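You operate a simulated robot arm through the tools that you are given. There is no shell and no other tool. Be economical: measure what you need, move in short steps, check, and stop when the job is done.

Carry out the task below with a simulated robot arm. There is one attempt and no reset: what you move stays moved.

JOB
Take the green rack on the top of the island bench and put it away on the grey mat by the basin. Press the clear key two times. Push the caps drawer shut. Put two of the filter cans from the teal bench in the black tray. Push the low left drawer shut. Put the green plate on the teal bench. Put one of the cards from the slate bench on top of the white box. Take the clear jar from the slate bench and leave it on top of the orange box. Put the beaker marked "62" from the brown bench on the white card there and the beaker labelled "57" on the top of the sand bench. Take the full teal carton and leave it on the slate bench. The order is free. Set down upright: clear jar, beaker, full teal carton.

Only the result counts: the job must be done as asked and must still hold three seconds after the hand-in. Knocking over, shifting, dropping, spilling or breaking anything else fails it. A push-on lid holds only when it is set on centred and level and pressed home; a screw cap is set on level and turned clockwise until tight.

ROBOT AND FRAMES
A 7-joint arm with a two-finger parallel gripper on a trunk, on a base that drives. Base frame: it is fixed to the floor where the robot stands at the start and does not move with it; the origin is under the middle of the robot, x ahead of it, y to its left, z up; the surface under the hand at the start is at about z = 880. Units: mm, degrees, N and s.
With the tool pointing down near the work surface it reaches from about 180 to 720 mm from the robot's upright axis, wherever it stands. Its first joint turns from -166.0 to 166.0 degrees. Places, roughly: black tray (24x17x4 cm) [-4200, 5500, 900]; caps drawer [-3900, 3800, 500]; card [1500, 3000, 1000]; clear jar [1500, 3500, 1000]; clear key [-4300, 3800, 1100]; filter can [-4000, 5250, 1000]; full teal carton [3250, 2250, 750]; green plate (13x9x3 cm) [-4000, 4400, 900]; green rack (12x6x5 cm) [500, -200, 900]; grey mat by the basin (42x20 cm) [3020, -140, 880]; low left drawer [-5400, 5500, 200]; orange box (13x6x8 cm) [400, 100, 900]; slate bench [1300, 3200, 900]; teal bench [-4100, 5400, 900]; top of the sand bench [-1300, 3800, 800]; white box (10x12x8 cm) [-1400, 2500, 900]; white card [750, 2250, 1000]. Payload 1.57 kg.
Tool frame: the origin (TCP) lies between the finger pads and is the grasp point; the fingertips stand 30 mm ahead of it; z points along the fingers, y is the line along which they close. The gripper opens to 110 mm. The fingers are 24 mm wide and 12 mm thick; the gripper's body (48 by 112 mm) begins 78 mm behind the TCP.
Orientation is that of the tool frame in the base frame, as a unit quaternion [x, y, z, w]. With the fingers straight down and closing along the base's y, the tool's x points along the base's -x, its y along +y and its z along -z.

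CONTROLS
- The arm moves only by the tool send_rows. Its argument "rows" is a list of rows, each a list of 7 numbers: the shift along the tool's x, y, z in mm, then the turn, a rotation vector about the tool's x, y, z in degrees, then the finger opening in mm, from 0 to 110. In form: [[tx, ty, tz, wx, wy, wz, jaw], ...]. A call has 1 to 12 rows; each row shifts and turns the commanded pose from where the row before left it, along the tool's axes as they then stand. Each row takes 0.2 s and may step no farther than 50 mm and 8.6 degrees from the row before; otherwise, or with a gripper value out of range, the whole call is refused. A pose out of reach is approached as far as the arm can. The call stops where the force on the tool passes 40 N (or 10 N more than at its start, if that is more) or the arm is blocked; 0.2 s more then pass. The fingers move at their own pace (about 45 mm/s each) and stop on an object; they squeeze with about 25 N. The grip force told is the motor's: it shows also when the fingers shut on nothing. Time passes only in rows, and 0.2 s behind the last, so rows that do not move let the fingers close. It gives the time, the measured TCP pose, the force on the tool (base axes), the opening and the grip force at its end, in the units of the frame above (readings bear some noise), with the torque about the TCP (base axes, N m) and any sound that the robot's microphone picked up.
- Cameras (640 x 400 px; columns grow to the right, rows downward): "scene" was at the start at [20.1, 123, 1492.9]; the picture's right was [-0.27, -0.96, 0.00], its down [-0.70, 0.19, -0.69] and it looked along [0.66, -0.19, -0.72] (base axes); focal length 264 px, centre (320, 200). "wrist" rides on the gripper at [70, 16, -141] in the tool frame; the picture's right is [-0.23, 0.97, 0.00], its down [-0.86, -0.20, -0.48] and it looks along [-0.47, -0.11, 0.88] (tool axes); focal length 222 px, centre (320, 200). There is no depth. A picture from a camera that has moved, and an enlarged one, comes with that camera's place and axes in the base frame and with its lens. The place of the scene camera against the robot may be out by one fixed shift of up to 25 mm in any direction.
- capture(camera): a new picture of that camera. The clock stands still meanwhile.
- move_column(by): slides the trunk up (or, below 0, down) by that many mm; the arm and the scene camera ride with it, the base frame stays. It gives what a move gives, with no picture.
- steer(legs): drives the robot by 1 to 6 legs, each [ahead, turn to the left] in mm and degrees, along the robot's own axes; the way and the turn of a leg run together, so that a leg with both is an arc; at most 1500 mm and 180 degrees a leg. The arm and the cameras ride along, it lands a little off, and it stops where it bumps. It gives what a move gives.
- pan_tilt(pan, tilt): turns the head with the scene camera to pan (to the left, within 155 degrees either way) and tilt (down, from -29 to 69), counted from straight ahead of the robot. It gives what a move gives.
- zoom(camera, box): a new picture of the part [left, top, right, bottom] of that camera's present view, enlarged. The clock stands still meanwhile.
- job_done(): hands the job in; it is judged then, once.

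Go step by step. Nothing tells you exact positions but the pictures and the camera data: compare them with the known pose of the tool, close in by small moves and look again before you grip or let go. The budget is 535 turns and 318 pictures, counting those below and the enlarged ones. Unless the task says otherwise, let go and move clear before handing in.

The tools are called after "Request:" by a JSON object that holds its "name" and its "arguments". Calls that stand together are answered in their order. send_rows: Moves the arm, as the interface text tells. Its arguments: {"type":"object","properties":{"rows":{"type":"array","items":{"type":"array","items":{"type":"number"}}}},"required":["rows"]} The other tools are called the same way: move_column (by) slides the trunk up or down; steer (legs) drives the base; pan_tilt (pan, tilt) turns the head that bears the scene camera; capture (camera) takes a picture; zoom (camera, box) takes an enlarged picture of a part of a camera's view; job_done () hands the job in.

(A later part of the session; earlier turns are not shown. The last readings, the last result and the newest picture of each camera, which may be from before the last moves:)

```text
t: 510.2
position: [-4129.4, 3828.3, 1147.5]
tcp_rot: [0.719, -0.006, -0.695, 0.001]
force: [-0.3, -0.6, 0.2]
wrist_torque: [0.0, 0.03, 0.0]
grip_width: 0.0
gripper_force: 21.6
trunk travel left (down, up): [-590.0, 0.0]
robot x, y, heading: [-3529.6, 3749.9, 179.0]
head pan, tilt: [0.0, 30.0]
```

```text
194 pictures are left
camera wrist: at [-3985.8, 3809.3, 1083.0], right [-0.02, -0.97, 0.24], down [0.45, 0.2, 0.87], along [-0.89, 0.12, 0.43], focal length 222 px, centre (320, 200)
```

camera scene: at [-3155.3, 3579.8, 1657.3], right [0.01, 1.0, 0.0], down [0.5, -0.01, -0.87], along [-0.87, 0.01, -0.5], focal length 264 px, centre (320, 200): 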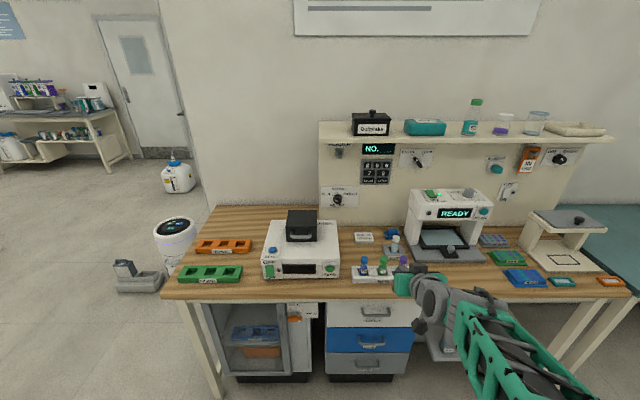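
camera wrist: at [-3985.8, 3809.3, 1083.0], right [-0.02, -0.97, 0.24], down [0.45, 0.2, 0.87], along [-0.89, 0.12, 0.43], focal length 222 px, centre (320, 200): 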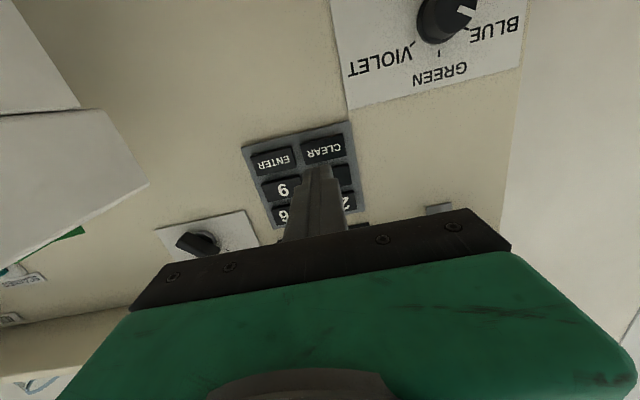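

Request:
{"name": "send_rows", "arguments": {"rows": [[-3, 0, 30, 0, 0, 0, 0], [0, 0, 30, 0, 0, 0, 0], [0, 0, 10, 0, 0, 0, 0], [0, 0, 0, 0, 0, 0, 0]]}}

Request:
{"name": "capture", "arguments": {"camera": "wrist"}}

Request:
{"name": "zoom", "arguments": {"camera": "scene", "box": [320, 180, 440, 280]}}

```text
t: 511.2
position: [-4198.1, 3828.7, 1148.5]
tcp_rot: [0.719, -0.006, -0.695, 0.001]
force: [0.3, 0.1, -0.2]
wrist_torque: [-0.02, 0.0, -0.02]
grip_width: 0.0
gripper_force: 21.9
trunk travel left (down, up): [-590.0, 0.0]
robot x, y, heading: [-3530.8, 3746.0, 179.4]
head pan, tilt: [0.0, 30.0]
```

```text
193 pictures are left
camera wrist: at [-4054.7, 3809.8, 1084.2], right [-0.02, -0.97, 0.24], down [0.45, 0.2, 0.87], along [-0.89, 0.12, 0.43], focal length 222 px, centre (320, 200)
```

wrist: 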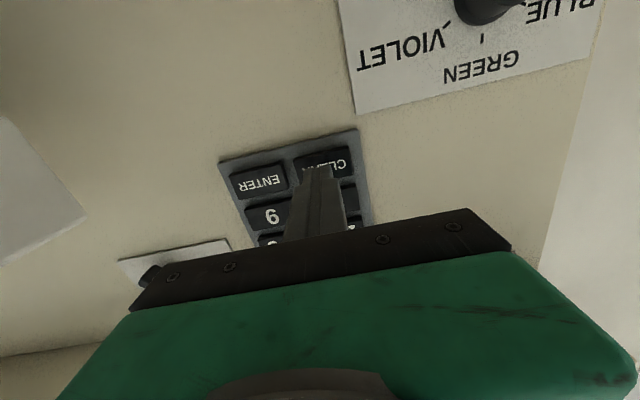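

```text
4.00 times, centred on (380, 230) of scene
camera zoom: at [-3557.7, 3584.1, 1657.4], right [0.01, 1.0, 0.0], down [0.5, -0.01, -0.87], along [-0.87, 0.01, -0.5], focal length 1056 px, centre (80, 80)
```

zoom: 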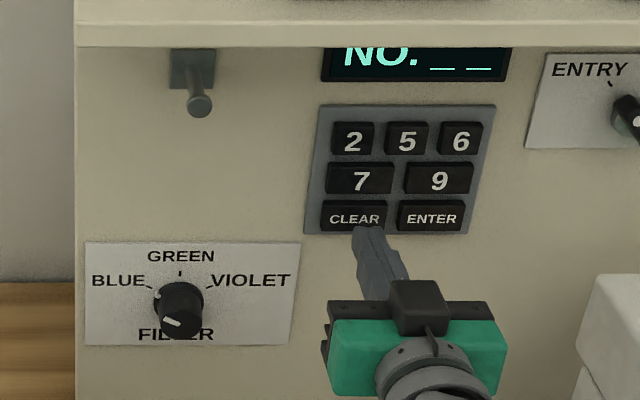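

Well aligned with CLEAR. Press in small steps until force/click.

Request:
{"name": "send_rows", "arguments": {"rows": [[0, 0, 8, 0, 0, 0, 0], [0, 0, 5, 0, 0, 0, 0], [0, 0, 4, 0, 0, 0, 0], [0, 0, 0, 0, 0, 0, 0]]}}

```text
t: 512.2
position: [-4214.9, 3829.3, 1148.4]
tcp_rot: [0.719, -0.006, -0.695, 0.001]
force: [0.4, 0.1, 0.6]
wrist_torque: [-0.02, 0.02, -0.03]
grip_width: 0.2
gripper_force: 21.2
trunk travel left (down, up): [-590.0, 0.0]
robot x, y, heading: [-3528.7, 3750.5, 179.5]
head pan, tilt: [0.0, 30.0]
```

Request:
{"name": "send_rows", "arguments": {"rows": [[0, 0, 4, 0, 0, 0, 0], [0, 0, 4, 0, 0, 0, 0], [0, 0, 4, 0, 0, 0, 0], [0, 0, 0, 0, 0, 0, 0]]}}

Request:
{"name": "zoom", "arguments": {"camera": "scene", "box": [320, 170, 440, 270]}}

```text
t: 513.2
position: [-4224.5, 3827.8, 1148.9]
tcp_rot: [0.719, -0.006, -0.695, 0.002]
force: [22.1, 0.7, -1.1]
wrist_torque: [-0.07, 0.2, -0.02]
grip_width: 0.1
gripper_force: 21.6
trunk travel left (down, up): [-590.0, 0.0]
robot x, y, heading: [-3529.5, 3749.5, 179.5]
head pan, tilt: [0.0, 30.0]
heard: click
```

```text
4.00 times, centred on (380, 220) of scene
camera zoom: at [-3553.9, 3584.2, 1657.4], right [0.01, 1.0, 0.0], down [0.5, -0.01, -0.87], along [-0.87, 0.01, -0.5], focal length 1056 px, centre (80, 120)
```

zoom: 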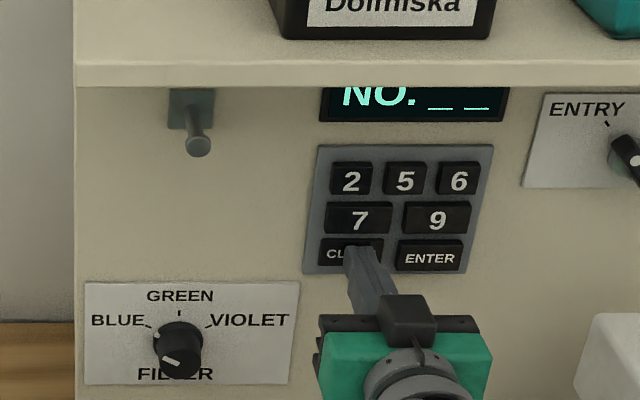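

A click: first press. Back off fully, then press again.

Request:
{"name": "send_rows", "arguments": {"rows": [[0, 0, -10, 0, 0, 0, 0], [0, 0, -10, 0, 0, 0, 0], [0, 0, 0, 0, 0, 0, 0]]}}

Request:
{"name": "send_rows", "arguments": {"rows": [[0, 0, 8, 0, 0, 0, 0], [0, 0, 4, 0, 0, 0, 0], [0, 0, 4, 0, 0, 0, 0], [0, 0, 4, 0, 0, 0, 0], [0, 0, 0, 0, 0, 0, 0]]}}

```text
t: 514.0
position: [-4207.6, 3829.1, 1149.5]
tcp_rot: [0.719, -0.006, -0.695, 0.0]
force: [-0.2, -0.8, -0.1]
wrist_torque: [0.04, -0.02, -0.01]
grip_width: 0.1
gripper_force: 21.8
trunk travel left (down, up): [-590.0, 0.0]
robot x, y, heading: [-3528.3, 3749.7, 179.3]
head pan, tilt: [0.0, 30.0]
```

```text
t: 515.2
position: [-4224.3, 3828.3, 1148.6]
tcp_rot: [0.719, -0.006, -0.695, 0.001]
force: [23.3, -0.3, -0.5]
wrist_torque: [-0.03, 0.24, 0.03]
grip_width: 0.3
gripper_force: 21.5
trunk travel left (down, up): [-590.0, 0.0]
robot x, y, heading: [-3527.1, 3749.6, 179.2]
head pan, tilt: [0.0, 30.0]
heard: click
```

Second click heard: the clear key is pressed twice. I withdraw and move to view the green plate and the teal bench.

Request:
{"name": "send_rows", "arguments": {"rows": [[0, 0, -20, 0, 0, 0, 0], [0, 0, -45, 0, 0, 0, 0], [0, 0, -45, 0, 0, 0, 0]]}}

Request:
{"name": "steer", "arguments": {"legs": [[-400, 0]]}}

Request:
{"name": "pan_tilt", "arguments": {"pan": -40, "tilt": 30}}

Request:
{"name": "capture", "arguments": {"camera": "scene"}}

```text
t: 516.0
position: [-4117.9, 3824.7, 1152.6]
tcp_rot: [0.718, -0.005, -0.696, 0.001]
force: [0.8, 0.2, -0.5]
wrist_torque: [0.01, 0.03, -0.04]
grip_width: 0.2
gripper_force: 21.3
trunk travel left (down, up): [-590.0, 0.0]
robot x, y, heading: [-3526.4, 3747.4, 179.5]
head pan, tilt: [0.0, 30.0]
```

```text
t: 518.4
position: [-3722.1, 3819.4, 1150.4]
tcp_rot: [0.719, -0.005, -0.695, 0.002]
force: [0.7, 0.1, -0.3]
wrist_torque: [0.03, 0.01, -0.02]
grip_width: 0.1
gripper_force: 21.0
trunk travel left (down, up): [-590.0, 0.0]
robot x, y, heading: [-3131.4, 3742.2, 179.6]
head pan, tilt: [0.0, 30.0]
```

```text
t: 519.5
position: [-3722.0, 3819.9, 1151.3]
tcp_rot: [0.719, -0.005, -0.695, 0.002]
force: [0.7, -0.5, -0.5]
wrist_torque: [0.0, -0.07, 0.01]
grip_width: 0.0
gripper_force: 21.5
trunk travel left (down, up): [-590.0, 0.0]
robot x, y, heading: [-3135.3, 3745.6, 179.5]
head pan, tilt: [-40.0, 30.0]
```

```text
190 pictures are left
camera scene: at [-3140.5, 3638.2, 1657.4], right [0.65, 0.76, 0.0], down [0.38, -0.32, -0.87], along [-0.66, 0.56, -0.5], focal length 264 px, centre (320, 200)
```

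scene: 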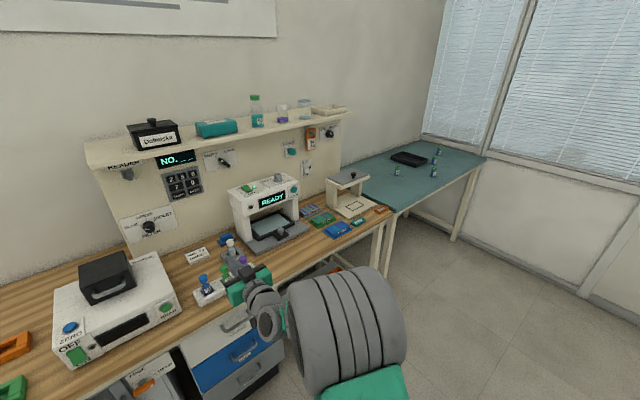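

The teal bench has the black tray and several small cans. I return the tool to vertical and drive up opposite the green plate.

Request:
{"name": "send_rows", "arguments": {"rows": [[0, 0, -40, 0, 0, 0, 60], [0, 0, -30, 0, 0, 0, 60], [0, 0, 0, 0, 8.4, 0, 60], [0, 0, 0, 0, 8.4, 0, 60], [0, 0, 0, 0, 8.4, 0, 60], [0, 0, 0, 0, 8.4, 0, 60], [0, 0, 0, 0, 8.4, 0, 60], [0, 0, 0, 0, 8.4, 0, 60], [0, 0, 0, 0, 8.4, 0, 60], [0, 0, 0, 0, 8.4, 0, 60], [0, 0, 0, 0, 8.4, 0, 60], [0, 0, 0, 0, 8.4, 0, 60]]}}

Request:
{"name": "zoom", "arguments": {"camera": "scene", "box": [280, 130, 500, 260]}}

```text
t: 522.1
position: [-3654.8, 3818.7, 1153.7]
tcp_rot: [0.999, -0.005, -0.034, 0.005]
force: [-0.4, 0.7, 0.4]
wrist_torque: [-0.04, 0.02, 0.04]
grip_width: 60.0
gripper_force: 0.1
trunk travel left (down, up): [-590.0, 0.0]
robot x, y, heading: [-3134.3, 3747.8, 179.3]
head pan, tilt: [-40.0, 30.0]
```

```text
2.91 times, centred on (390, 195) of scene
camera zoom: at [-3141.2, 3638.2, 1657.4], right [0.65, 0.76, 0.0], down [0.38, -0.32, -0.87], along [-0.66, 0.56, -0.5], focal length 768 px, centre (116, 214)
```

zoom: 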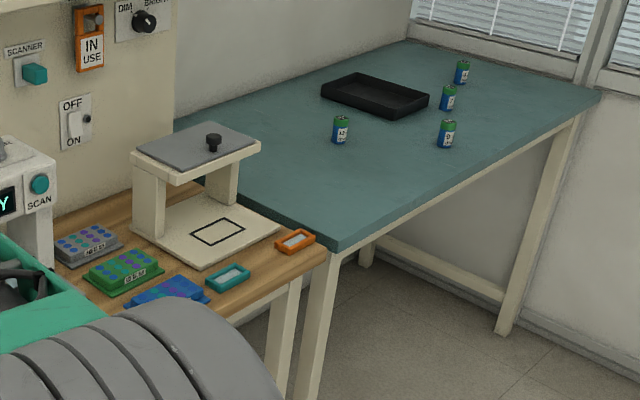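

Request:
{"name": "send_rows", "arguments": {"rows": [[0, 0, 0, 0, 3.9, 0, 100], [0, 0, 0, 0, 0, 0, 100]]}}

Request:
{"name": "steer", "arguments": {"legs": [[0, -90], [670, 0], [0, 90]]}}

Request:
{"name": "pan_tilt", "arguments": {"pan": 0, "tilt": 40}}

Request:
{"name": "capture", "arguments": {"camera": "scene"}}

Request:
{"name": "capture", "arguments": {"camera": "wrist"}}

```text
t: 522.7
position: [-3653.3, 3819.6, 1153.1]
tcp_rot: [1.0, -0.003, -0.001, 0.005]
force: [0.3, -0.1, 0.4]
wrist_torque: [-0.01, 0.0, -0.02]
grip_width: 99.6
gripper_force: 0.1
trunk travel left (down, up): [-590.0, 0.0]
robot x, y, heading: [-3135.5, 3744.1, 179.8]
head pan, tilt: [-40.0, 30.0]
```

```text
t: 534.1
position: [-3631.9, 4493.2, 1153.5]
tcp_rot: [1.0, -0.011, -0.001, 0.006]
force: [0.5, 0.1, 0.4]
wrist_torque: [0.02, 0.03, -0.02]
grip_width: 100.3
gripper_force: 0.1
trunk travel left (down, up): [-590.0, 0.0]
robot x, y, heading: [-3112.6, 4410.5, 178.5]
head pan, tilt: [-40.0, 30.0]
```

```text
t: 535.2
position: [-3631.0, 4493.7, 1152.9]
tcp_rot: [1.0, -0.01, -0.001, 0.005]
force: [0.5, -0.1, -0.3]
wrist_torque: [-0.01, 0.05, 0.02]
grip_width: 100.1
gripper_force: 0.1
trunk travel left (down, up): [-590.0, 0.0]
robot x, y, heading: [-3111.6, 4409.8, 178.9]
head pan, tilt: [0.0, 40.0]
```

```text
188 pictures are left
camera scene: at [-3137.2, 4246.3, 1642.0], right [0.02, 1.0, 0.0], down [0.64, -0.02, -0.77], along [-0.77, 0.02, -0.64], focal length 264 px, centre (320, 200)
```

scene: 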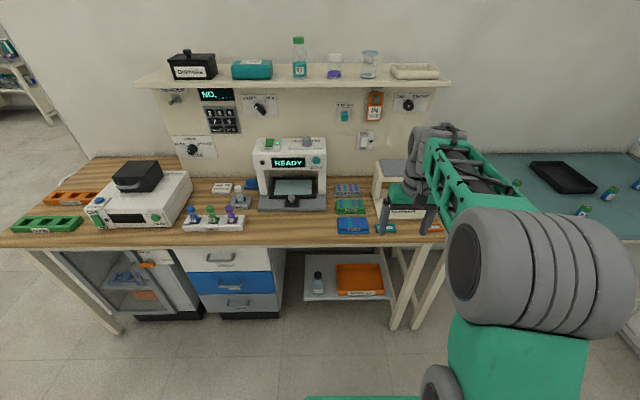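

```text
187 pictures are left
camera wrist: at [-3561.2, 4475.5, 1294.7], right [-0.25, -0.97, 0.01], down [-0.85, 0.22, 0.48], along [-0.47, 0.11, -0.88], focal length 222 px, centre (320, 200)
```

wrist: 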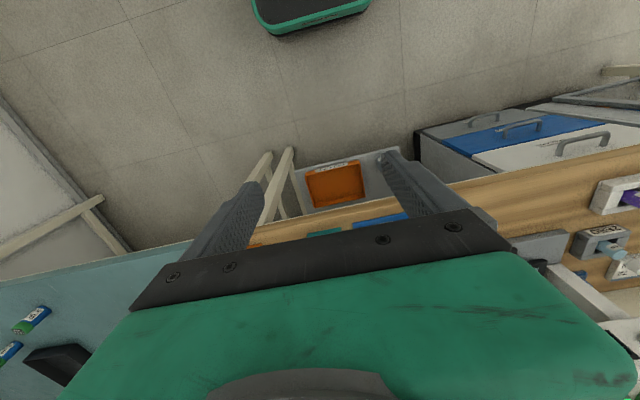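

Request:
{"name": "zoom", "arguments": {"camera": "scene", "box": [320, 170, 400, 245]}}

Request:
{"name": "steer", "arguments": {"legs": [[260, 0]]}}

Request:
{"name": "capture", "arguments": {"camera": "wrist"}}

```text
5.33 times, centred on (360, 208) of scene
camera zoom: at [-3137.2, 4246.3, 1642.0], right [0.02, 1.0, 0.0], down [0.64, -0.02, -0.77], along [-0.77, 0.02, -0.64], focal length 1408 px, centre (107, 160)
```

zoom: 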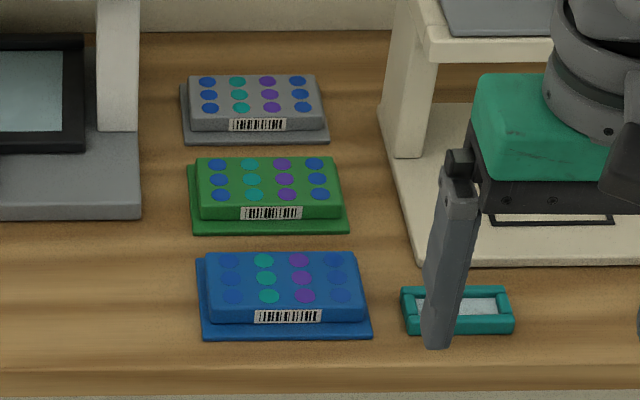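

```text
t: 537.0
position: [-3891.5, 4498.5, 1152.6]
tcp_rot: [1.0, -0.011, -0.001, 0.006]
force: [0.2, -1.3, 0.0]
wrist_torque: [0.03, -0.04, -0.01]
grip_width: 100.0
gripper_force: 0.1
trunk travel left (down, up): [-590.0, 0.0]
robot x, y, heading: [-3372.2, 4416.8, 178.8]
head pan, tilt: [0.0, 40.0]
```

```text
185 pictures are left
camera wrist: at [-3821.7, 4481.3, 1294.4], right [-0.25, -0.97, 0.01], down [-0.85, 0.22, 0.48], along [-0.47, 0.11, -0.88], focal length 222 px, centre (320, 200)
```

wrist: 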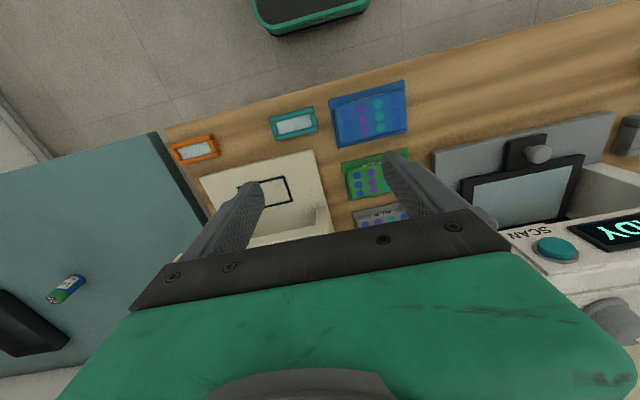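

The green plate is centred near (-4013,4411), long side along y, so I must grip across x. I turn the tool 90° (camera side south) and hover over it.

Request:
{"name": "send_rows", "arguments": {"rows": [[0, 0, 0, 0, 0, 8.2, 106], [0, 0, 0, 0, 0, 8.2, 106], [0, 0, 0, 0, 0, 8.2, 106], [0, 0, 0, 0, 0, 8.2, 106], [0, 0, 0, 0, 0, 8.2, 106], [0, 0, 0, 0, 0, 8.2, 106], [0, 0, 0, 0, 0, 8.2, 106], [0, 0, 0, 0, 0, 8.2, 106], [0, 0, 0, 0, 0, 8.2, 106], [0, 0, 0, 0, 0, 8.2, 106], [0, 0, 0, 0, 0, 8.2, 106]]}}

Request:
{"name": "send_rows", "arguments": {"rows": [[28, 40, 0, 0, 0, 0, 106], [28, 40, 0, 0, 0, 0, 106], [28, 40, 0, 0, 0, 0, 106], [0, 0, 30, 0, 0, 0, 106], [0, 0, 20, 0, 0, 0, 106], [0, 0, 0, 0, 0, 0, 106]]}}

Request:
{"name": "capture", "arguments": {"camera": "wrist"}}

Request:
{"name": "capture", "arguments": {"camera": "scene"}}

```text
t: 539.5
position: [-3890.4, 4497.6, 1152.6]
tcp_rot: [-0.698, 0.716, -0.003, -0.005]
force: [-0.2, 0.7, -0.7]
wrist_torque: [0.03, 0.01, 0.05]
grip_width: 106.0
gripper_force: 0.0
trunk travel left (down, up): [-590.0, 0.0]
robot x, y, heading: [-3370.9, 4414.7, 178.7]
head pan, tilt: [0.0, 40.0]
```

```text
t: 540.9
position: [-4011.0, 4416.0, 1104.1]
tcp_rot: [-0.699, 0.715, -0.003, -0.004]
force: [-0.3, -1.0, 0.1]
wrist_torque: [0.0, -0.03, -0.02]
grip_width: 105.9
gripper_force: 0.0
trunk travel left (down, up): [-590.0, 0.0]
robot x, y, heading: [-3369.7, 4415.8, 178.6]
head pan, tilt: [0.0, 40.0]
```

```text
184 pictures are left
camera wrist: at [-4029.2, 4347.2, 1246.8], right [-0.97, 0.25, 0.0], down [0.22, 0.85, 0.47], along [0.12, 0.45, -0.88], focal length 222 px, centre (320, 200)
```

wrist: 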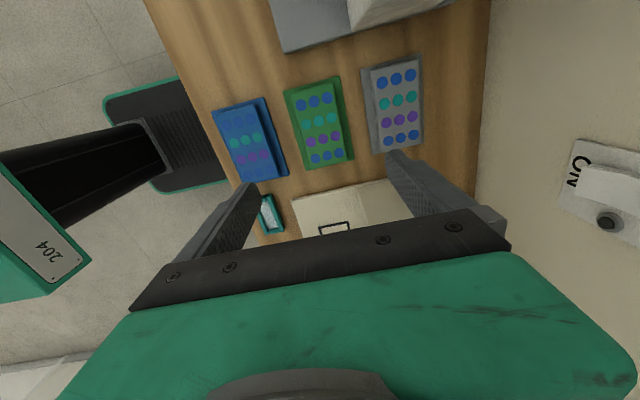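

```text
183 pictures are left
camera scene: at [-3397.2, 4252.0, 1642.0], right [0.02, 1.0, 0.0], down [0.64, -0.01, -0.77], along [-0.77, 0.02, -0.64], focal length 264 px, centre (320, 200)
```

scene: 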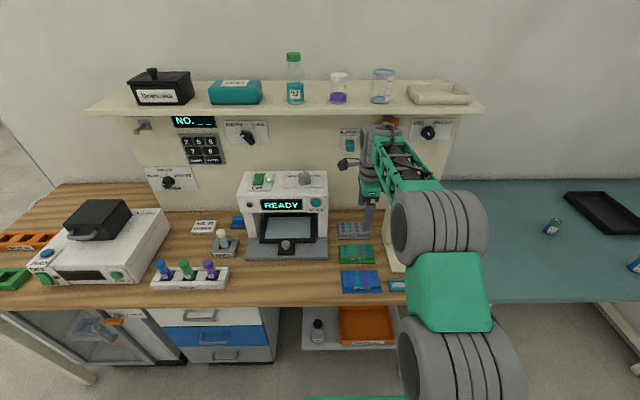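

Plate centre (-4013,4399), ~80 mm across. I narrow to 92 mm and lower to just above to check finger gaps.

Request:
{"name": "send_rows", "arguments": {"rows": [[13, 2, 30, 0, 0, 0, 92], [0, 0, 45, 0, 0, 0, 92], [0, 0, 45, 0, 0, 0, 92], [0, 0, 24, 0, 0, 0, 92], [0, 0, 0, 0, 0, 0, 92]]}}

Request:
{"name": "capture", "arguments": {"camera": "wrist"}}

Request:
{"name": "zoom", "arguments": {"camera": "scene", "box": [320, 200, 420, 300]}}

```text
t: 542.0
position: [-4012.9, 4402.7, 959.1]
tcp_rot: [-0.699, 0.715, -0.003, -0.004]
force: [-0.1, 1.1, 0.0]
wrist_torque: [-0.01, -0.01, 0.02]
grip_width: 91.9
gripper_force: 0.1
trunk travel left (down, up): [-590.0, 0.0]
robot x, y, heading: [-3375.1, 4413.9, 178.9]
head pan, tilt: [0.0, 40.0]
```

```text
182 pictures are left
camera wrist: at [-4031.3, 4334.2, 1102.3], right [-0.97, 0.25, 0.0], down [0.22, 0.85, 0.47], along [0.12, 0.45, -0.88], focal length 222 px, centre (320, 200)
```

wrist: 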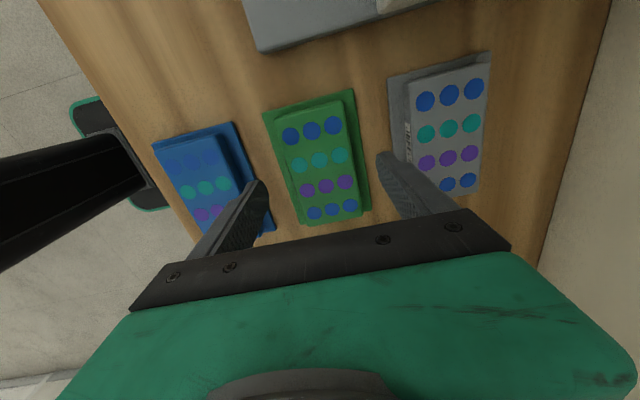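

```text
4.00 times, centred on (370, 250) of scene
camera zoom: at [-3396.9, 4252.2, 1642.0], right [0.02, 1.0, 0.0], down [0.64, -0.01, -0.77], along [-0.77, 0.02, -0.64], focal length 1056 px, centre (120, 0)
```

zoom: 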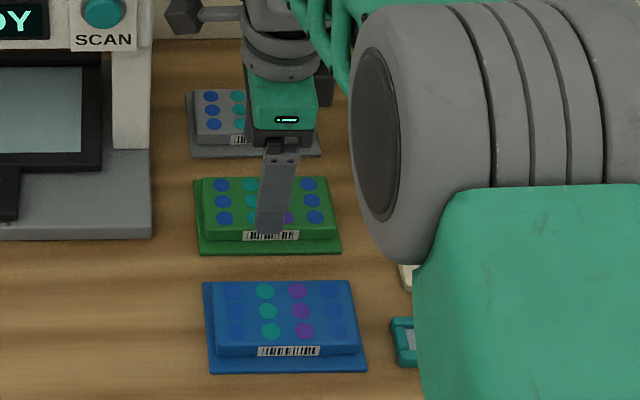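

Fingers fit the gaps. I lower so the tips grip the plate's body just above its skirt, and close.

Request:
{"name": "send_rows", "arguments": {"rows": [[0, 0, 20, 0, 0, 0, 92], [0, 0, 18, 0, 0, 0, 92], [0, 0, 0, 0, 0, 0, 80], [0, 0, 0, 0, 0, 0, 70], [0, 0, 0, 0, 0, 0, 70], [0, 0, 0, 0, 0, 0, 70]]}}

Request:
{"name": "capture", "arguments": {"camera": "wrist"}}

```text
t: 543.5
position: [-4014.5, 4400.6, 922.8]
tcp_rot: [-0.699, 0.715, -0.003, -0.005]
force: [0.4, -0.4, 0.2]
wrist_torque: [-0.02, 0.0, -0.01]
grip_width: 70.0
gripper_force: 0.1
trunk travel left (down, up): [-590.0, 0.0]
robot x, y, heading: [-3370.1, 4418.3, 178.8]
head pan, tilt: [0.0, 40.0]
```

```text
180 pictures are left
camera wrist: at [-4032.4, 4332.3, 1065.2], right [-0.97, 0.25, 0.0], down [0.22, 0.85, 0.47], along [0.12, 0.45, -0.88], focal length 222 px, centre (320, 200)
```

wrist: 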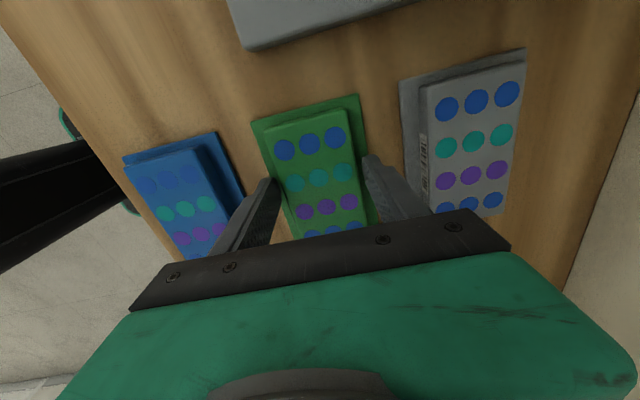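

Request:
{"name": "send_rows", "arguments": {"rows": [[0, 0, 0, 0, 0, 0, 60], [0, 0, 0, 0, 0, 0, 55], [0, 0, 0, 0, 0, 0, 50], [0, 0, 0, 0, 0, 0, 50]]}}

Request:
{"name": "capture", "arguments": {"camera": "wrist"}}

```text
t: 544.5
position: [-4014.0, 4400.9, 922.4]
tcp_rot: [-0.699, 0.715, -0.004, -0.003]
force: [0.7, -0.3, 0.5]
wrist_torque: [0.0, -0.03, 0.04]
grip_width: 61.4
gripper_force: 25.6
trunk travel left (down, up): [-590.0, 0.0]
robot x, y, heading: [-3374.5, 4418.9, 178.5]
head pan, tilt: [0.0, 40.0]
```

```text
179 pictures are left
camera wrist: at [-4032.4, 4332.3, 1065.2], right [-0.97, 0.25, 0.0], down [0.22, 0.85, 0.47], along [0.12, 0.45, -0.88], focal length 222 px, centre (320, 200)
```

wrist: 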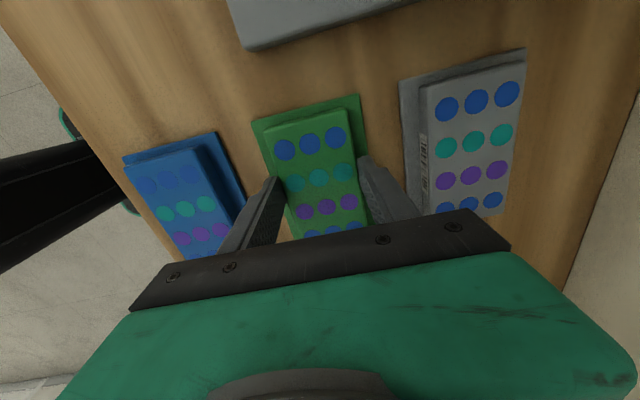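

Gripped at 61 mm. Lift a little and check it comes along.

Request:
{"name": "send_rows", "arguments": {"rows": [[0, 0, -10, 0, 0, 0, 50], [0, 0, -25, 0, 0, 0, 50], [0, 0, -35, 0, 0, 0, 50], [0, 0, -35, 0, 0, 0, 50], [0, 0, -35, 0, 0, 0, 50], [0, 0, 0, 0, 0, 0, 50]]}}

Request:
{"name": "capture", "arguments": {"camera": "wrist"}}

```text
t: 545.9
position: [-4012.7, 4402.9, 1062.3]
tcp_rot: [-0.699, 0.715, -0.003, -0.004]
force: [0.1, 0.3, -1.2]
wrist_torque: [0.01, -0.04, 0.02]
grip_width: 61.1
gripper_force: 25.0
trunk travel left (down, up): [-590.0, 0.0]
robot x, y, heading: [-3372.9, 4420.7, 178.4]
head pan, tilt: [0.0, 40.0]
```

```text
178 pictures are left
camera wrist: at [-4031.4, 4335.0, 1204.8], right [-0.97, 0.25, 0.0], down [0.22, 0.85, 0.47], along [0.12, 0.45, -0.88], focal length 222 px, centre (320, 200)
```

wrist: 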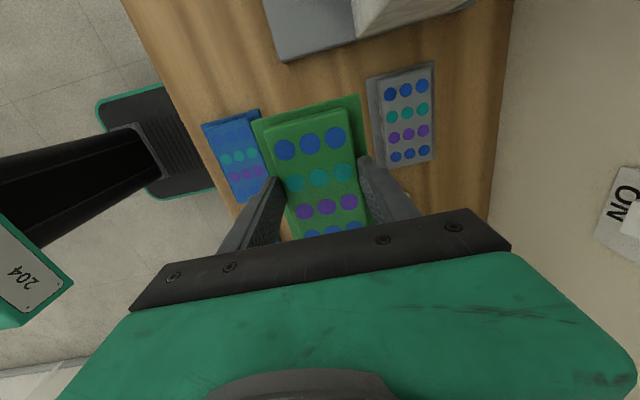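

The plate is held. I drive to the teal bench and place it at its clear south part, around (-4040,4930).

Request:
{"name": "steer", "arguments": {"legs": [[-260, 0], [0, -88.5], [510, 0], [0, 90], [300, 0]]}}

Request:
{"name": "capture", "arguments": {"camera": "scene"}}

Request:
{"name": "capture", "arguments": {"camera": "wrist"}}

```text
t: 559.5
position: [-4071.7, 4899.9, 1061.8]
tcp_rot: [-0.705, 0.709, -0.004, -0.004]
force: [0.1, -0.3, -1.0]
wrist_torque: [-0.02, -0.01, -0.04]
grip_width: 61.3
gripper_force: 25.2
trunk travel left (down, up): [-590.0, 0.0]
robot x, y, heading: [-3429.0, 4925.8, 179.9]
head pan, tilt: [0.0, 40.0]
```

```text
177 pictures are left
camera scene: at [-3452.3, 4760.4, 1642.0], right [0.0, 1.0, 0.0], down [0.64, 0.0, -0.77], along [-0.77, 0.0, -0.64], focal length 264 px, centre (320, 200)
```

scene: 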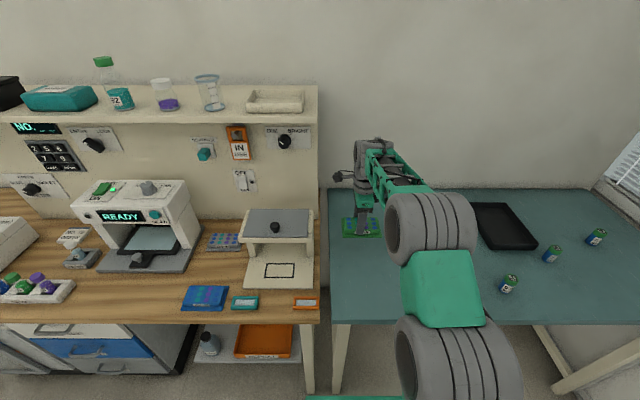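

```text
176 pictures are left
camera wrist: at [-4087.7, 4831.7, 1204.2], right [-0.97, 0.23, 0.0], down [0.2, 0.86, 0.47], along [0.11, 0.46, -0.88], focal length 222 px, centre (320, 200)
```

wrist: 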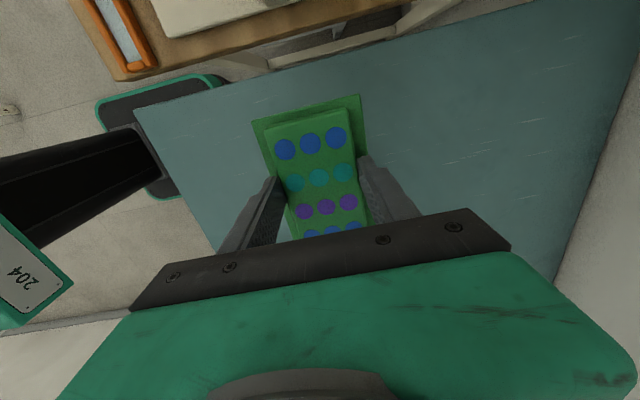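

Clear spot below. Lower and set it down.

Request:
{"name": "send_rows", "arguments": {"rows": [[0, 0, 40, 0, 0, 0, 50], [0, 0, 40, 0, 0, 0, 50], [0, 0, 35, 0, 0, 0, 50], [0, 0, 14, 0, 0, 0, 50], [0, 0, 4, 0, 0, 0, 50], [0, 0, 0, 0, 0, 0, 50]]}}

Request:
{"name": "send_rows", "arguments": {"rows": [[0, 0, 3, 0, 0, 0, 50], [0, 0, 0, 0, 0, 0, 50]]}}

Request:
{"name": "send_rows", "arguments": {"rows": [[0, 0, 3, 0, 0, 0, 50], [0, 0, 0, 0, 0, 0, 50]]}}

```text
t: 560.9
position: [-4070.5, 4899.6, 927.8]
tcp_rot: [-0.705, 0.709, -0.003, -0.004]
force: [0.4, 1.0, 0.0]
wrist_torque: [0.0, -0.01, 0.01]
grip_width: 61.3
gripper_force: 24.7
trunk travel left (down, up): [-590.0, 0.0]
robot x, y, heading: [-3428.7, 4927.0, 179.8]
head pan, tilt: [0.0, 40.0]
```

```text
t: 561.5
position: [-4070.6, 4900.0, 925.9]
tcp_rot: [-0.705, 0.709, -0.003, -0.005]
force: [0.8, 0.8, -0.7]
wrist_torque: [-0.01, -0.01, -0.02]
grip_width: 60.9
gripper_force: 25.6
trunk travel left (down, up): [-590.0, 0.0]
robot x, y, heading: [-3430.5, 4923.7, 179.9]
head pan, tilt: [0.0, 40.0]
```

```text
t: 562.0
position: [-4071.4, 4899.1, 922.1]
tcp_rot: [-0.706, 0.709, -0.004, -0.005]
force: [0.4, 0.1, -0.5]
wrist_torque: [-0.03, -0.04, -0.03]
grip_width: 61.2
gripper_force: 25.5
trunk travel left (down, up): [-590.0, 0.0]
robot x, y, heading: [-3426.9, 4929.2, 180.0]
head pan, tilt: [0.0, 40.0]
```

Request:
{"name": "send_rows", "arguments": {"rows": [[0, 0, 2, 0, 0, 0, 50], [0, 0, 0, 0, 0, 0, 50]]}}

Request:
{"name": "send_rows", "arguments": {"rows": [[0, 0, 2, 0, 0, 0, 50], [0, 0, 0, 0, 0, 0, 50]]}}

```text
t: 562.6
position: [-4070.4, 4899.2, 922.5]
tcp_rot: [-0.705, 0.709, -0.002, -0.006]
force: [0.1, 0.5, 9.5]
wrist_torque: [0.16, -0.38, 0.01]
grip_width: 61.4
gripper_force: 24.4
trunk travel left (down, up): [-590.0, 0.0]
robot x, y, heading: [-3430.9, 4926.5, 179.6]
head pan, tilt: [0.0, 40.0]
```

```text
t: 563.2
position: [-4071.2, 4900.2, 922.6]
tcp_rot: [-0.705, 0.709, -0.001, -0.007]
force: [-0.5, -0.8, 20.7]
wrist_torque: [-0.04, -0.02, -0.01]
grip_width: 61.6
gripper_force: 25.3
trunk travel left (down, up): [-590.0, 0.0]
robot x, y, heading: [-3427.0, 4924.8, 179.3]
head pan, tilt: [0.0, 40.0]
```

Contact. Release, rise, and view the cans and tray.

Request:
{"name": "send_rows", "arguments": {"rows": [[0, 0, -3, 0, 0, 0, 58], [0, 0, 0, 0, 0, 0, 75], [0, 0, 0, 0, 0, 0, 85], [0, 0, 0, 0, 0, 0, 90], [0, 0, -30, 0, 0, 0, 90], [0, 0, -40, 0, 0, 0, 90], [0, 0, -45, 0, 0, 0, 90], [0, 0, -45, 0, 0, 0, 90]]}}

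Request:
{"name": "capture", "arguments": {"camera": "wrist"}}

Request:
{"name": "zoom", "arguments": {"camera": "scene", "box": [320, 170, 640, 320]}}

```text
t: 565.0
position: [-4068.4, 4901.3, 1084.1]
tcp_rot: [-0.705, 0.709, -0.003, -0.005]
force: [0.4, 0.2, -0.1]
wrist_torque: [-0.02, 0.02, -0.01]
grip_width: 90.1
gripper_force: 0.0
trunk travel left (down, up): [-590.0, 0.0]
robot x, y, heading: [-3429.0, 4922.5, 179.7]
head pan, tilt: [0.0, 40.0]
```

```text
175 pictures are left
camera wrist: at [-4085.1, 4831.9, 1225.9], right [-0.97, 0.23, 0.0], down [0.2, 0.86, 0.47], along [0.11, 0.46, -0.88], focal length 222 px, centre (320, 200)
```

wrist: 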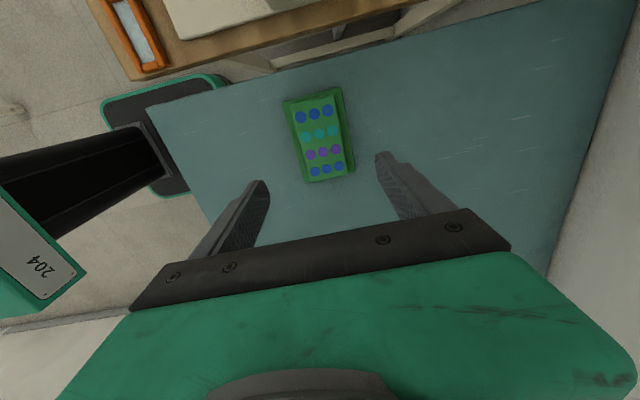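

```text
2.00 times, centred on (480, 245) of scene
camera zoom: at [-3451.0, 4760.5, 1642.0], right [0.0, 1.0, 0.0], down [0.64, 0.0, -0.77], along [-0.77, 0.0, -0.64], focal length 528 px, centre (0, 110)
```

zoom: 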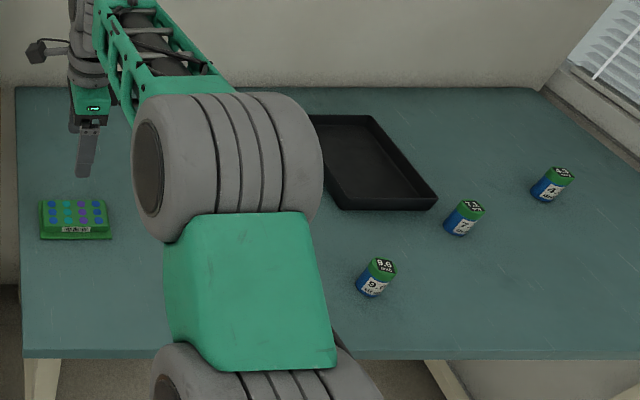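

Request:
{"name": "zoom", "arguments": {"camera": "scene", "box": [490, 220, 620, 300]}}

```text
4.92 times, centred on (555, 260) of scene
camera zoom: at [-3451.0, 4760.5, 1642.0], right [0.0, 1.0, 0.0], down [0.64, 0.0, -0.77], along [-0.77, 0.0, -0.64], focal length 1300 px, centre (-837, -95)
```

zoom: 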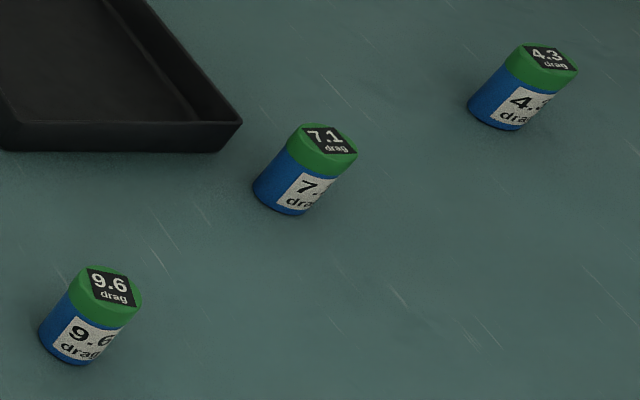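

Cans 9.6, 7.1, 4.3 and one more are there. I turn the tool back to normal and drive to y≈5450.

Request:
{"name": "steer", "arguments": {"legs": [[-260, 0], [0, -90], [530, 0], [0, 90], [150, 0]]}}

Request:
{"name": "send_rows", "arguments": {"rows": [[0, 0, 0, 0, 0, -8.2, 80], [0, 0, 0, 0, 0, -8.2, 80], [0, 0, 0, 0, 0, -8.2, 80], [0, 0, 0, 0, 0, -8.2, 80], [0, 0, 0, 0, 0, -8.2, 80], [0, 0, 0, 0, 0, -8.2, 80], [0, 0, 0, 0, 0, -8.2, 80], [0, 0, 0, 0, 0, -8.2, 80], [0, 0, 0, 0, 0, -8.2, 80], [0, 0, 0, 0, 0, -8.2, 80], [0, 0, 0, 0, 0, -8.2, 80]]}}

Request:
{"name": "capture", "arguments": {"camera": "scene"}}

Request:
{"name": "capture", "arguments": {"camera": "wrist"}}

```text
t: 573.1
position: [-3191.8, 6036.4, 1083.3]
tcp_rot: [0.003, 1.0, -0.009, -0.004]
force: [0.4, -15.7, 5.6]
wrist_torque: [2.02, -0.06, -0.23]
grip_width: 81.2
gripper_force: 0.0
trunk travel left (down, up): [-590.0, 0.0]
robot x, y, heading: [-3167.5, 5401.7, 89.8]
head pan, tilt: [0.0, 40.0]
stopped in leg 3: the force on the tool passed its limit at 128 N (the readings are from after the stop); the commanded pose is now the measured one
```

```text
t: 573.5
position: [-3184.7, 6031.6, 1084.3]
tcp_rot: [-0.07, 0.998, -0.011, -0.004]
force: [9.8, -28.2, 8.2]
wrist_torque: [3.92, 1.09, -1.09]
grip_width: 80.0
gripper_force: 0.0
trunk travel left (down, up): [-590.0, 0.0]
robot x, y, heading: [-3167.5, 5401.4, 89.3]
head pan, tilt: [0.0, 40.0]
stopped in row 2: the force on the tool passed its limit at 43 N (the readings are from after the stop); the commanded pose is now the measured one
```

```text
172 pictures are left
camera scene: at [-3317.6, 5414.0, 1642.3], right [1.0, -0.01, 0.0], down [-0.01, -0.64, -0.77], along [0.01, 0.77, -0.64], focal length 264 px, centre (320, 200)
```

scene: 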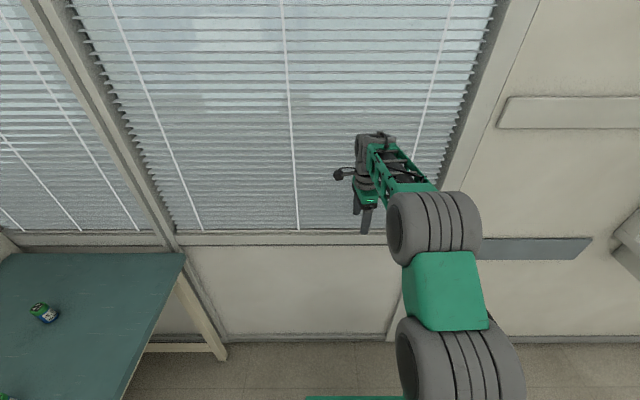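

```text
171 pictures are left
camera wrist: at [-3255.4, 6040.6, 1225.9], right [0.09, 1.0, -0.02], down [0.88, -0.07, 0.47], along [0.47, -0.06, -0.88], focal length 222 px, centre (320, 200)
```

wrist: 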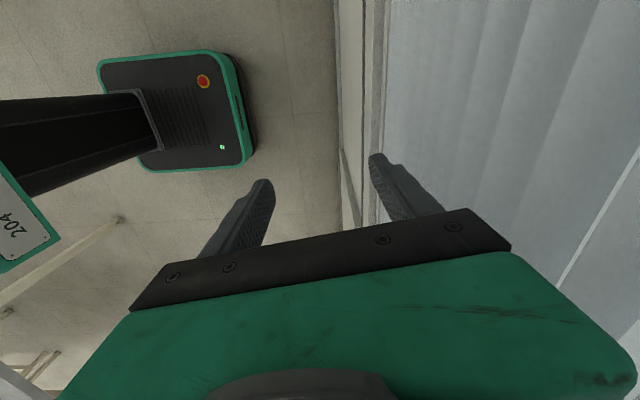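

I bumped the window wall with the fingers; nothing broke. Back off and then continue.

Request:
{"name": "steer", "arguments": {"legs": [[-120, 0], [0, 45], [0, 45]]}}

Request:
{"name": "send_rows", "arguments": {"rows": [[0, 0, 0, 0, 0, -8.2, 80], [0, 0, 0, 0, 0, -8.2, 80], [0, 0, 0, 0, 0, -8.2, 80], [0, 0, 0, 0, 0, -8.2, 80], [0, 0, 0, 0, 0, -8.2, 80], [0, 0, 0, 0, 0, -8.2, 80], [0, 0, 0, 0, 0, -8.2, 80], [0, 0, 0, 0, 0, -8.2, 80], [0, 0, 0, 0, 0, -8.2, 80], [0, 0, 0, 0, 0, -8.2, 80]]}}

Request:
{"name": "capture", "arguments": {"camera": "scene"}}

```text
t: 578.9
position: [-3799.7, 5251.5, 1081.3]
tcp_rot: [0.762, -0.648, 0.012, -0.006]
force: [0.5, 0.4, 0.1]
wrist_torque: [0.05, -0.01, -0.05]
grip_width: 80.1
gripper_force: 0.1
trunk travel left (down, up): [-590.0, 0.0]
robot x, y, heading: [-3170.7, 5284.6, -179.5]
head pan, tilt: [0.0, 40.0]
```

```text
t: 581.1
position: [-3800.9, 5250.0, 1081.8]
tcp_rot: [1.0, 0.013, 0.013, 0.003]
force: [0.7, -1.1, 0.1]
wrist_torque: [-0.02, -0.03, 0.01]
grip_width: 80.2
gripper_force: 0.0
trunk travel left (down, up): [-590.0, 0.0]
robot x, y, heading: [-3165.3, 5280.5, -179.5]
head pan, tilt: [0.0, 40.0]
```

```text
170 pictures are left
camera scene: at [-3189.1, 5117.6, 1642.0], right [-0.01, 1.0, 0.0], down [0.64, 0.01, -0.77], along [-0.77, -0.01, -0.64], focal length 264 px, centre (320, 200)
```

scene: 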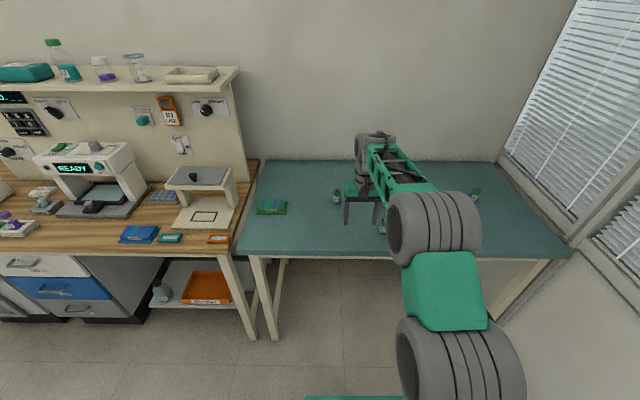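

Request:
{"name": "steer", "arguments": {"legs": [[0, -30], [270, 0], [0, 29.5], [70, 0]]}}

Request:
{"name": "capture", "arguments": {"camera": "wrist"}}

Request:
{"name": "capture", "arguments": {"camera": "scene"}}

```text
t: 586.6
position: [-4110.4, 5401.9, 1081.3]
tcp_rot: [1.0, 0.001, 0.013, 0.003]
force: [-0.8, 0.3, -1.0]
wrist_torque: [0.0, -0.03, 0.05]
grip_width: 80.0
gripper_force: 0.1
trunk travel left (down, up): [-590.0, 0.0]
robot x, y, heading: [-3474.9, 5417.8, 179.2]
head pan, tilt: [0.0, 40.0]
```

```text
169 pictures are left
camera wrist: at [-4043.4, 5385.7, 1224.3], right [-0.22, -0.97, 0.0], down [-0.87, 0.2, 0.45], along [-0.44, 0.1, -0.89], focal length 222 px, centre (320, 200)
```

wrist: 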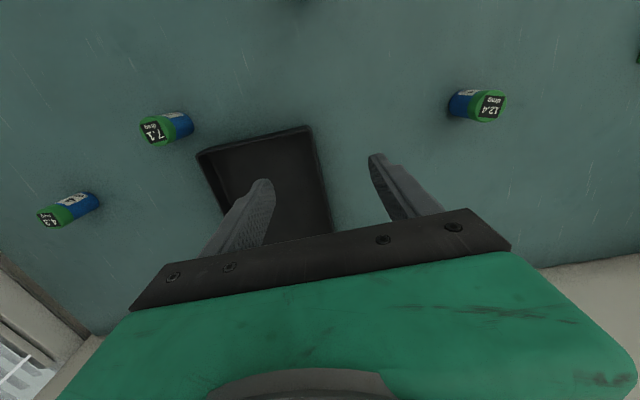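

```text
168 pictures are left
camera scene: at [-3501.1, 5254.7, 1642.0], right [0.01, 1.0, 0.0], down [0.64, -0.01, -0.77], along [-0.77, 0.01, -0.64], focal length 264 px, centre (320, 200)
```

scene: 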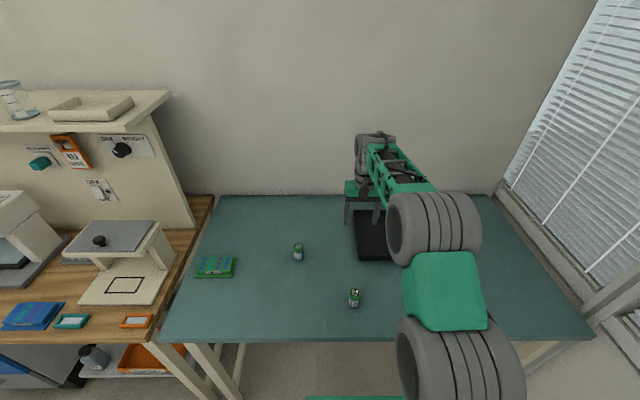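

I see can 7.1 at (-4047,5593), 12.4 at (-4106,5197), and the tray spanning x -4325…-4085, y 5411…5570. I hover over can 7.1.

Request:
{"name": "send_rows", "arguments": {"rows": [[12.6, -38.2, 0, 0, -1.5, 0, 80], [12.6, -38.2, 0, 0, 0, 0, 80], [12.6, -38.2, 0, 0, 0, 0, 80], [12.6, -38.2, 0, 0, 0, 0, 80], [12.6, -38.2, 0, 0, 0, 0, 80], [0, 0, 25, 0, 0, 0, 80], [0, 0, 0, 0, 0, 0, 80]]}}

Request:
{"name": "capture", "arguments": {"camera": "wrist"}}

```text
t: 588.2
position: [-4046.4, 5593.1, 1055.8]
tcp_rot: [1.0, 0.002, -0.001, 0.003]
force: [0.0, -0.1, 0.2]
wrist_torque: [0.0, 0.01, 0.03]
grip_width: 79.8
gripper_force: 0.0
trunk travel left (down, up): [-590.0, 0.0]
robot x, y, heading: [-3475.6, 5419.6, 179.3]
head pan, tilt: [0.0, 40.0]
```

```text
167 pictures are left
camera wrist: at [-3976.8, 5576.6, 1197.0], right [-0.22, -0.97, 0.01], down [-0.86, 0.2, 0.48], along [-0.47, 0.1, -0.88], focal length 222 px, centre (320, 200)
```

wrist: 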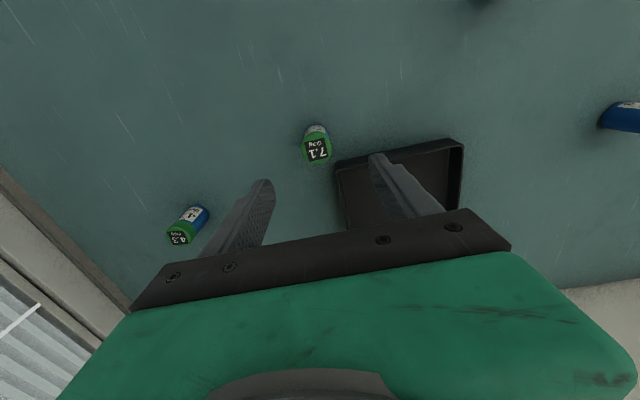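

Lined up. I narrow the jaws to 60, lower and grip 7.1.

Request:
{"name": "send_rows", "arguments": {"rows": [[1, 0, 40, 0, 0, 0, 60], [0, 0, 40, 0, 0, 0, 60], [0, 0, 35, 0, 0, 0, 60], [0, 0, 22, 0, 0, 0, 60], [0, 0, 0, 0, 0, 0, 45], [0, 0, 0, 0, 0, 0, 30], [0, 0, 0, 0, 0, 0, 25], [0, 0, 0, 0, 0, 0, 25]]}}

Request:
{"name": "capture", "arguments": {"camera": "wrist"}}

```text
t: 590.0
position: [-4047.0, 5592.0, 916.0]
tcp_rot: [1.0, 0.001, -0.001, 0.004]
force: [0.5, 0.5, -0.5]
wrist_torque: [0.04, -0.01, 0.02]
grip_width: 34.6
gripper_force: 25.2
trunk travel left (down, up): [-590.0, 0.0]
robot x, y, heading: [-3474.1, 5419.4, 179.1]
head pan, tilt: [0.0, 40.0]
```

```text
166 pictures are left
camera wrist: at [-3977.3, 5576.1, 1059.8], right [-0.22, -0.97, 0.01], down [-0.86, 0.2, 0.48], along [-0.47, 0.1, -0.88], focal length 222 px, centre (320, 200)
```

wrist: 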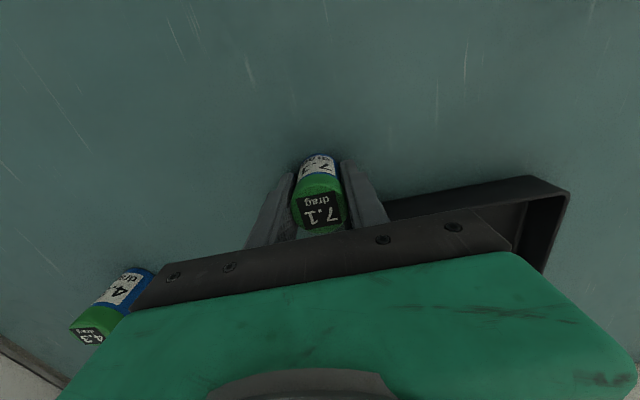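

Gripped. Lift and carry it over the tray's near-right part.

Request:
{"name": "send_rows", "arguments": {"rows": [[0, 0, -15, 0, 0, 0, 25], [0, 0, -35, 0, 0, 0, 25], [0, 0, -35, 0, 0, 0, 25], [-35, 24, 0, 0, 0, 0, 25], [-35, 24, 0, 0, 0, 0, 25], [-35, 24, 0, 0, 0, 0, 25], [0, 0, 0, 0, 0, 0, 25]]}}

Request:
{"name": "capture", "arguments": {"camera": "wrist"}}

```text
t: 591.6
position: [-4151.7, 5519.5, 1003.2]
tcp_rot: [1.0, 0.001, -0.001, 0.003]
force: [0.1, 0.2, -0.7]
wrist_torque: [0.02, 0.03, 0.02]
grip_width: 34.6
gripper_force: 25.8
trunk travel left (down, up): [-590.0, 0.0]
robot x, y, heading: [-3477.4, 5420.5, 179.2]
head pan, tilt: [0.0, 40.0]
```

```text
165 pictures are left
camera wrist: at [-4082.0, 5503.7, 1144.7], right [-0.23, -0.97, 0.01], down [-0.86, 0.2, 0.48], along [-0.47, 0.1, -0.88], focal length 222 px, centre (320, 200)
```

wrist: 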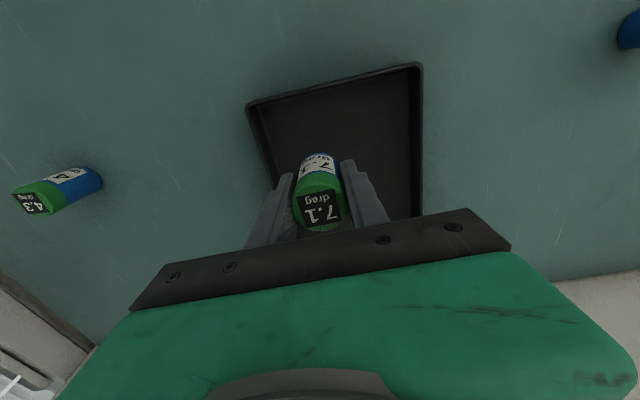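

Inside the tray outline. Lower to the tray floor.

Request:
{"name": "send_rows", "arguments": {"rows": [[0, 0, 35, 0, 0, 0, 25], [0, 0, 35, 0, 0, 0, 25], [0, 0, 6, 0, 0, 0, 25], [0, 0, 0, 0, 0, 0, 25]]}}

Request:
{"name": "send_rows", "arguments": {"rows": [[0, 0, 3, 0, 0, 0, 25], [0, 0, 0, 0, 0, 0, 25]]}}

Request:
{"name": "send_rows", "arguments": {"rows": [[0, 0, 2, 0, 0, 0, 25], [0, 0, 0, 0, 0, 0, 25]]}}

```text
t: 592.6
position: [-4151.5, 5519.5, 927.2]
tcp_rot: [1.0, 0.001, -0.001, 0.003]
force: [-0.2, -0.2, -0.2]
wrist_torque: [-0.01, -0.02, -0.02]
grip_width: 34.6
gripper_force: 25.6
trunk travel left (down, up): [-590.0, 0.0]
robot x, y, heading: [-3476.7, 5413.5, 179.4]
head pan, tilt: [0.0, 40.0]
```

```text
t: 593.2
position: [-4150.6, 5518.9, 926.5]
tcp_rot: [1.0, 0.0, -0.001, 0.004]
force: [-2.3, 0.9, 6.8]
wrist_torque: [0.24, 0.05, 0.02]
grip_width: 34.7
gripper_force: 25.0
trunk travel left (down, up): [-590.0, 0.0]
robot x, y, heading: [-3471.2, 5419.3, 179.4]
head pan, tilt: [0.0, 40.0]
```

```text
t: 593.8
position: [-4150.3, 5519.3, 924.8]
tcp_rot: [1.0, 0.001, -0.001, 0.004]
force: [-3.2, -1.6, 12.0]
wrist_torque: [-0.13, 0.05, -0.01]
grip_width: 34.8
gripper_force: 24.8
trunk travel left (down, up): [-590.0, 0.0]
robot x, y, heading: [-3476.4, 5419.7, 179.3]
head pan, tilt: [0.0, 40.0]
```

Contact. Release, rise and move back to find can 9.6.

Request:
{"name": "send_rows", "arguments": {"rows": [[0, 0, -1.5, 0, 0, 0, 38], [0, 0, 0, 0, 0, 0, 48], [0, 0, 0, 0, 0, 0, 52], [0, 0, 0, 0, 0, 0, 52], [0, 0, -25, 0, 0, 0, 52], [0, 0, -40, 0, 0, 0, 52], [0, 0, -40, 0, 0, 0, 52], [40, 20, -10, 0, 0, 0, 60], [40, 25, -10, 0, 0, 0, 60], [40, 25, 0, 0, 0, 0, 60], [40, 25, 0, 0, 0, 0, 60]]}}

Request:
{"name": "capture", "arguments": {"camera": "wrist"}}

```text
t: 596.2
position: [-3988.7, 5424.3, 1046.6]
tcp_rot: [1.0, 0.001, -0.001, 0.004]
force: [0.4, -0.7, 0.5]
wrist_torque: [0.01, -0.01, -0.02]
grip_width: 60.1
gripper_force: 0.0
trunk travel left (down, up): [-590.0, 0.0]
robot x, y, heading: [-3471.6, 5419.0, 179.2]
head pan, tilt: [0.0, 40.0]
```

```text
164 pictures are left
camera wrist: at [-3919.1, 5408.0, 1189.3], right [-0.23, -0.97, 0.01], down [-0.85, 0.2, 0.48], along [-0.47, 0.1, -0.88], focal length 222 px, centre (320, 200)
```

wrist: 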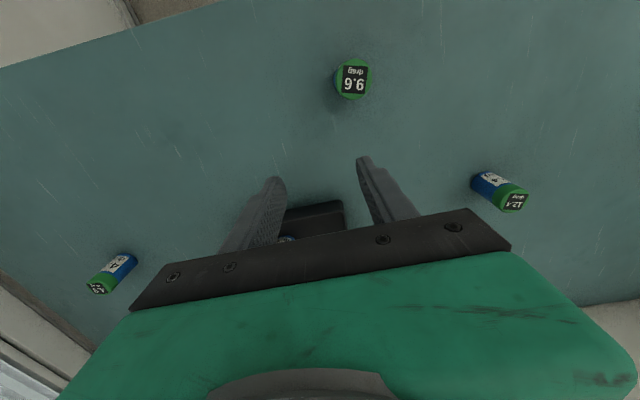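

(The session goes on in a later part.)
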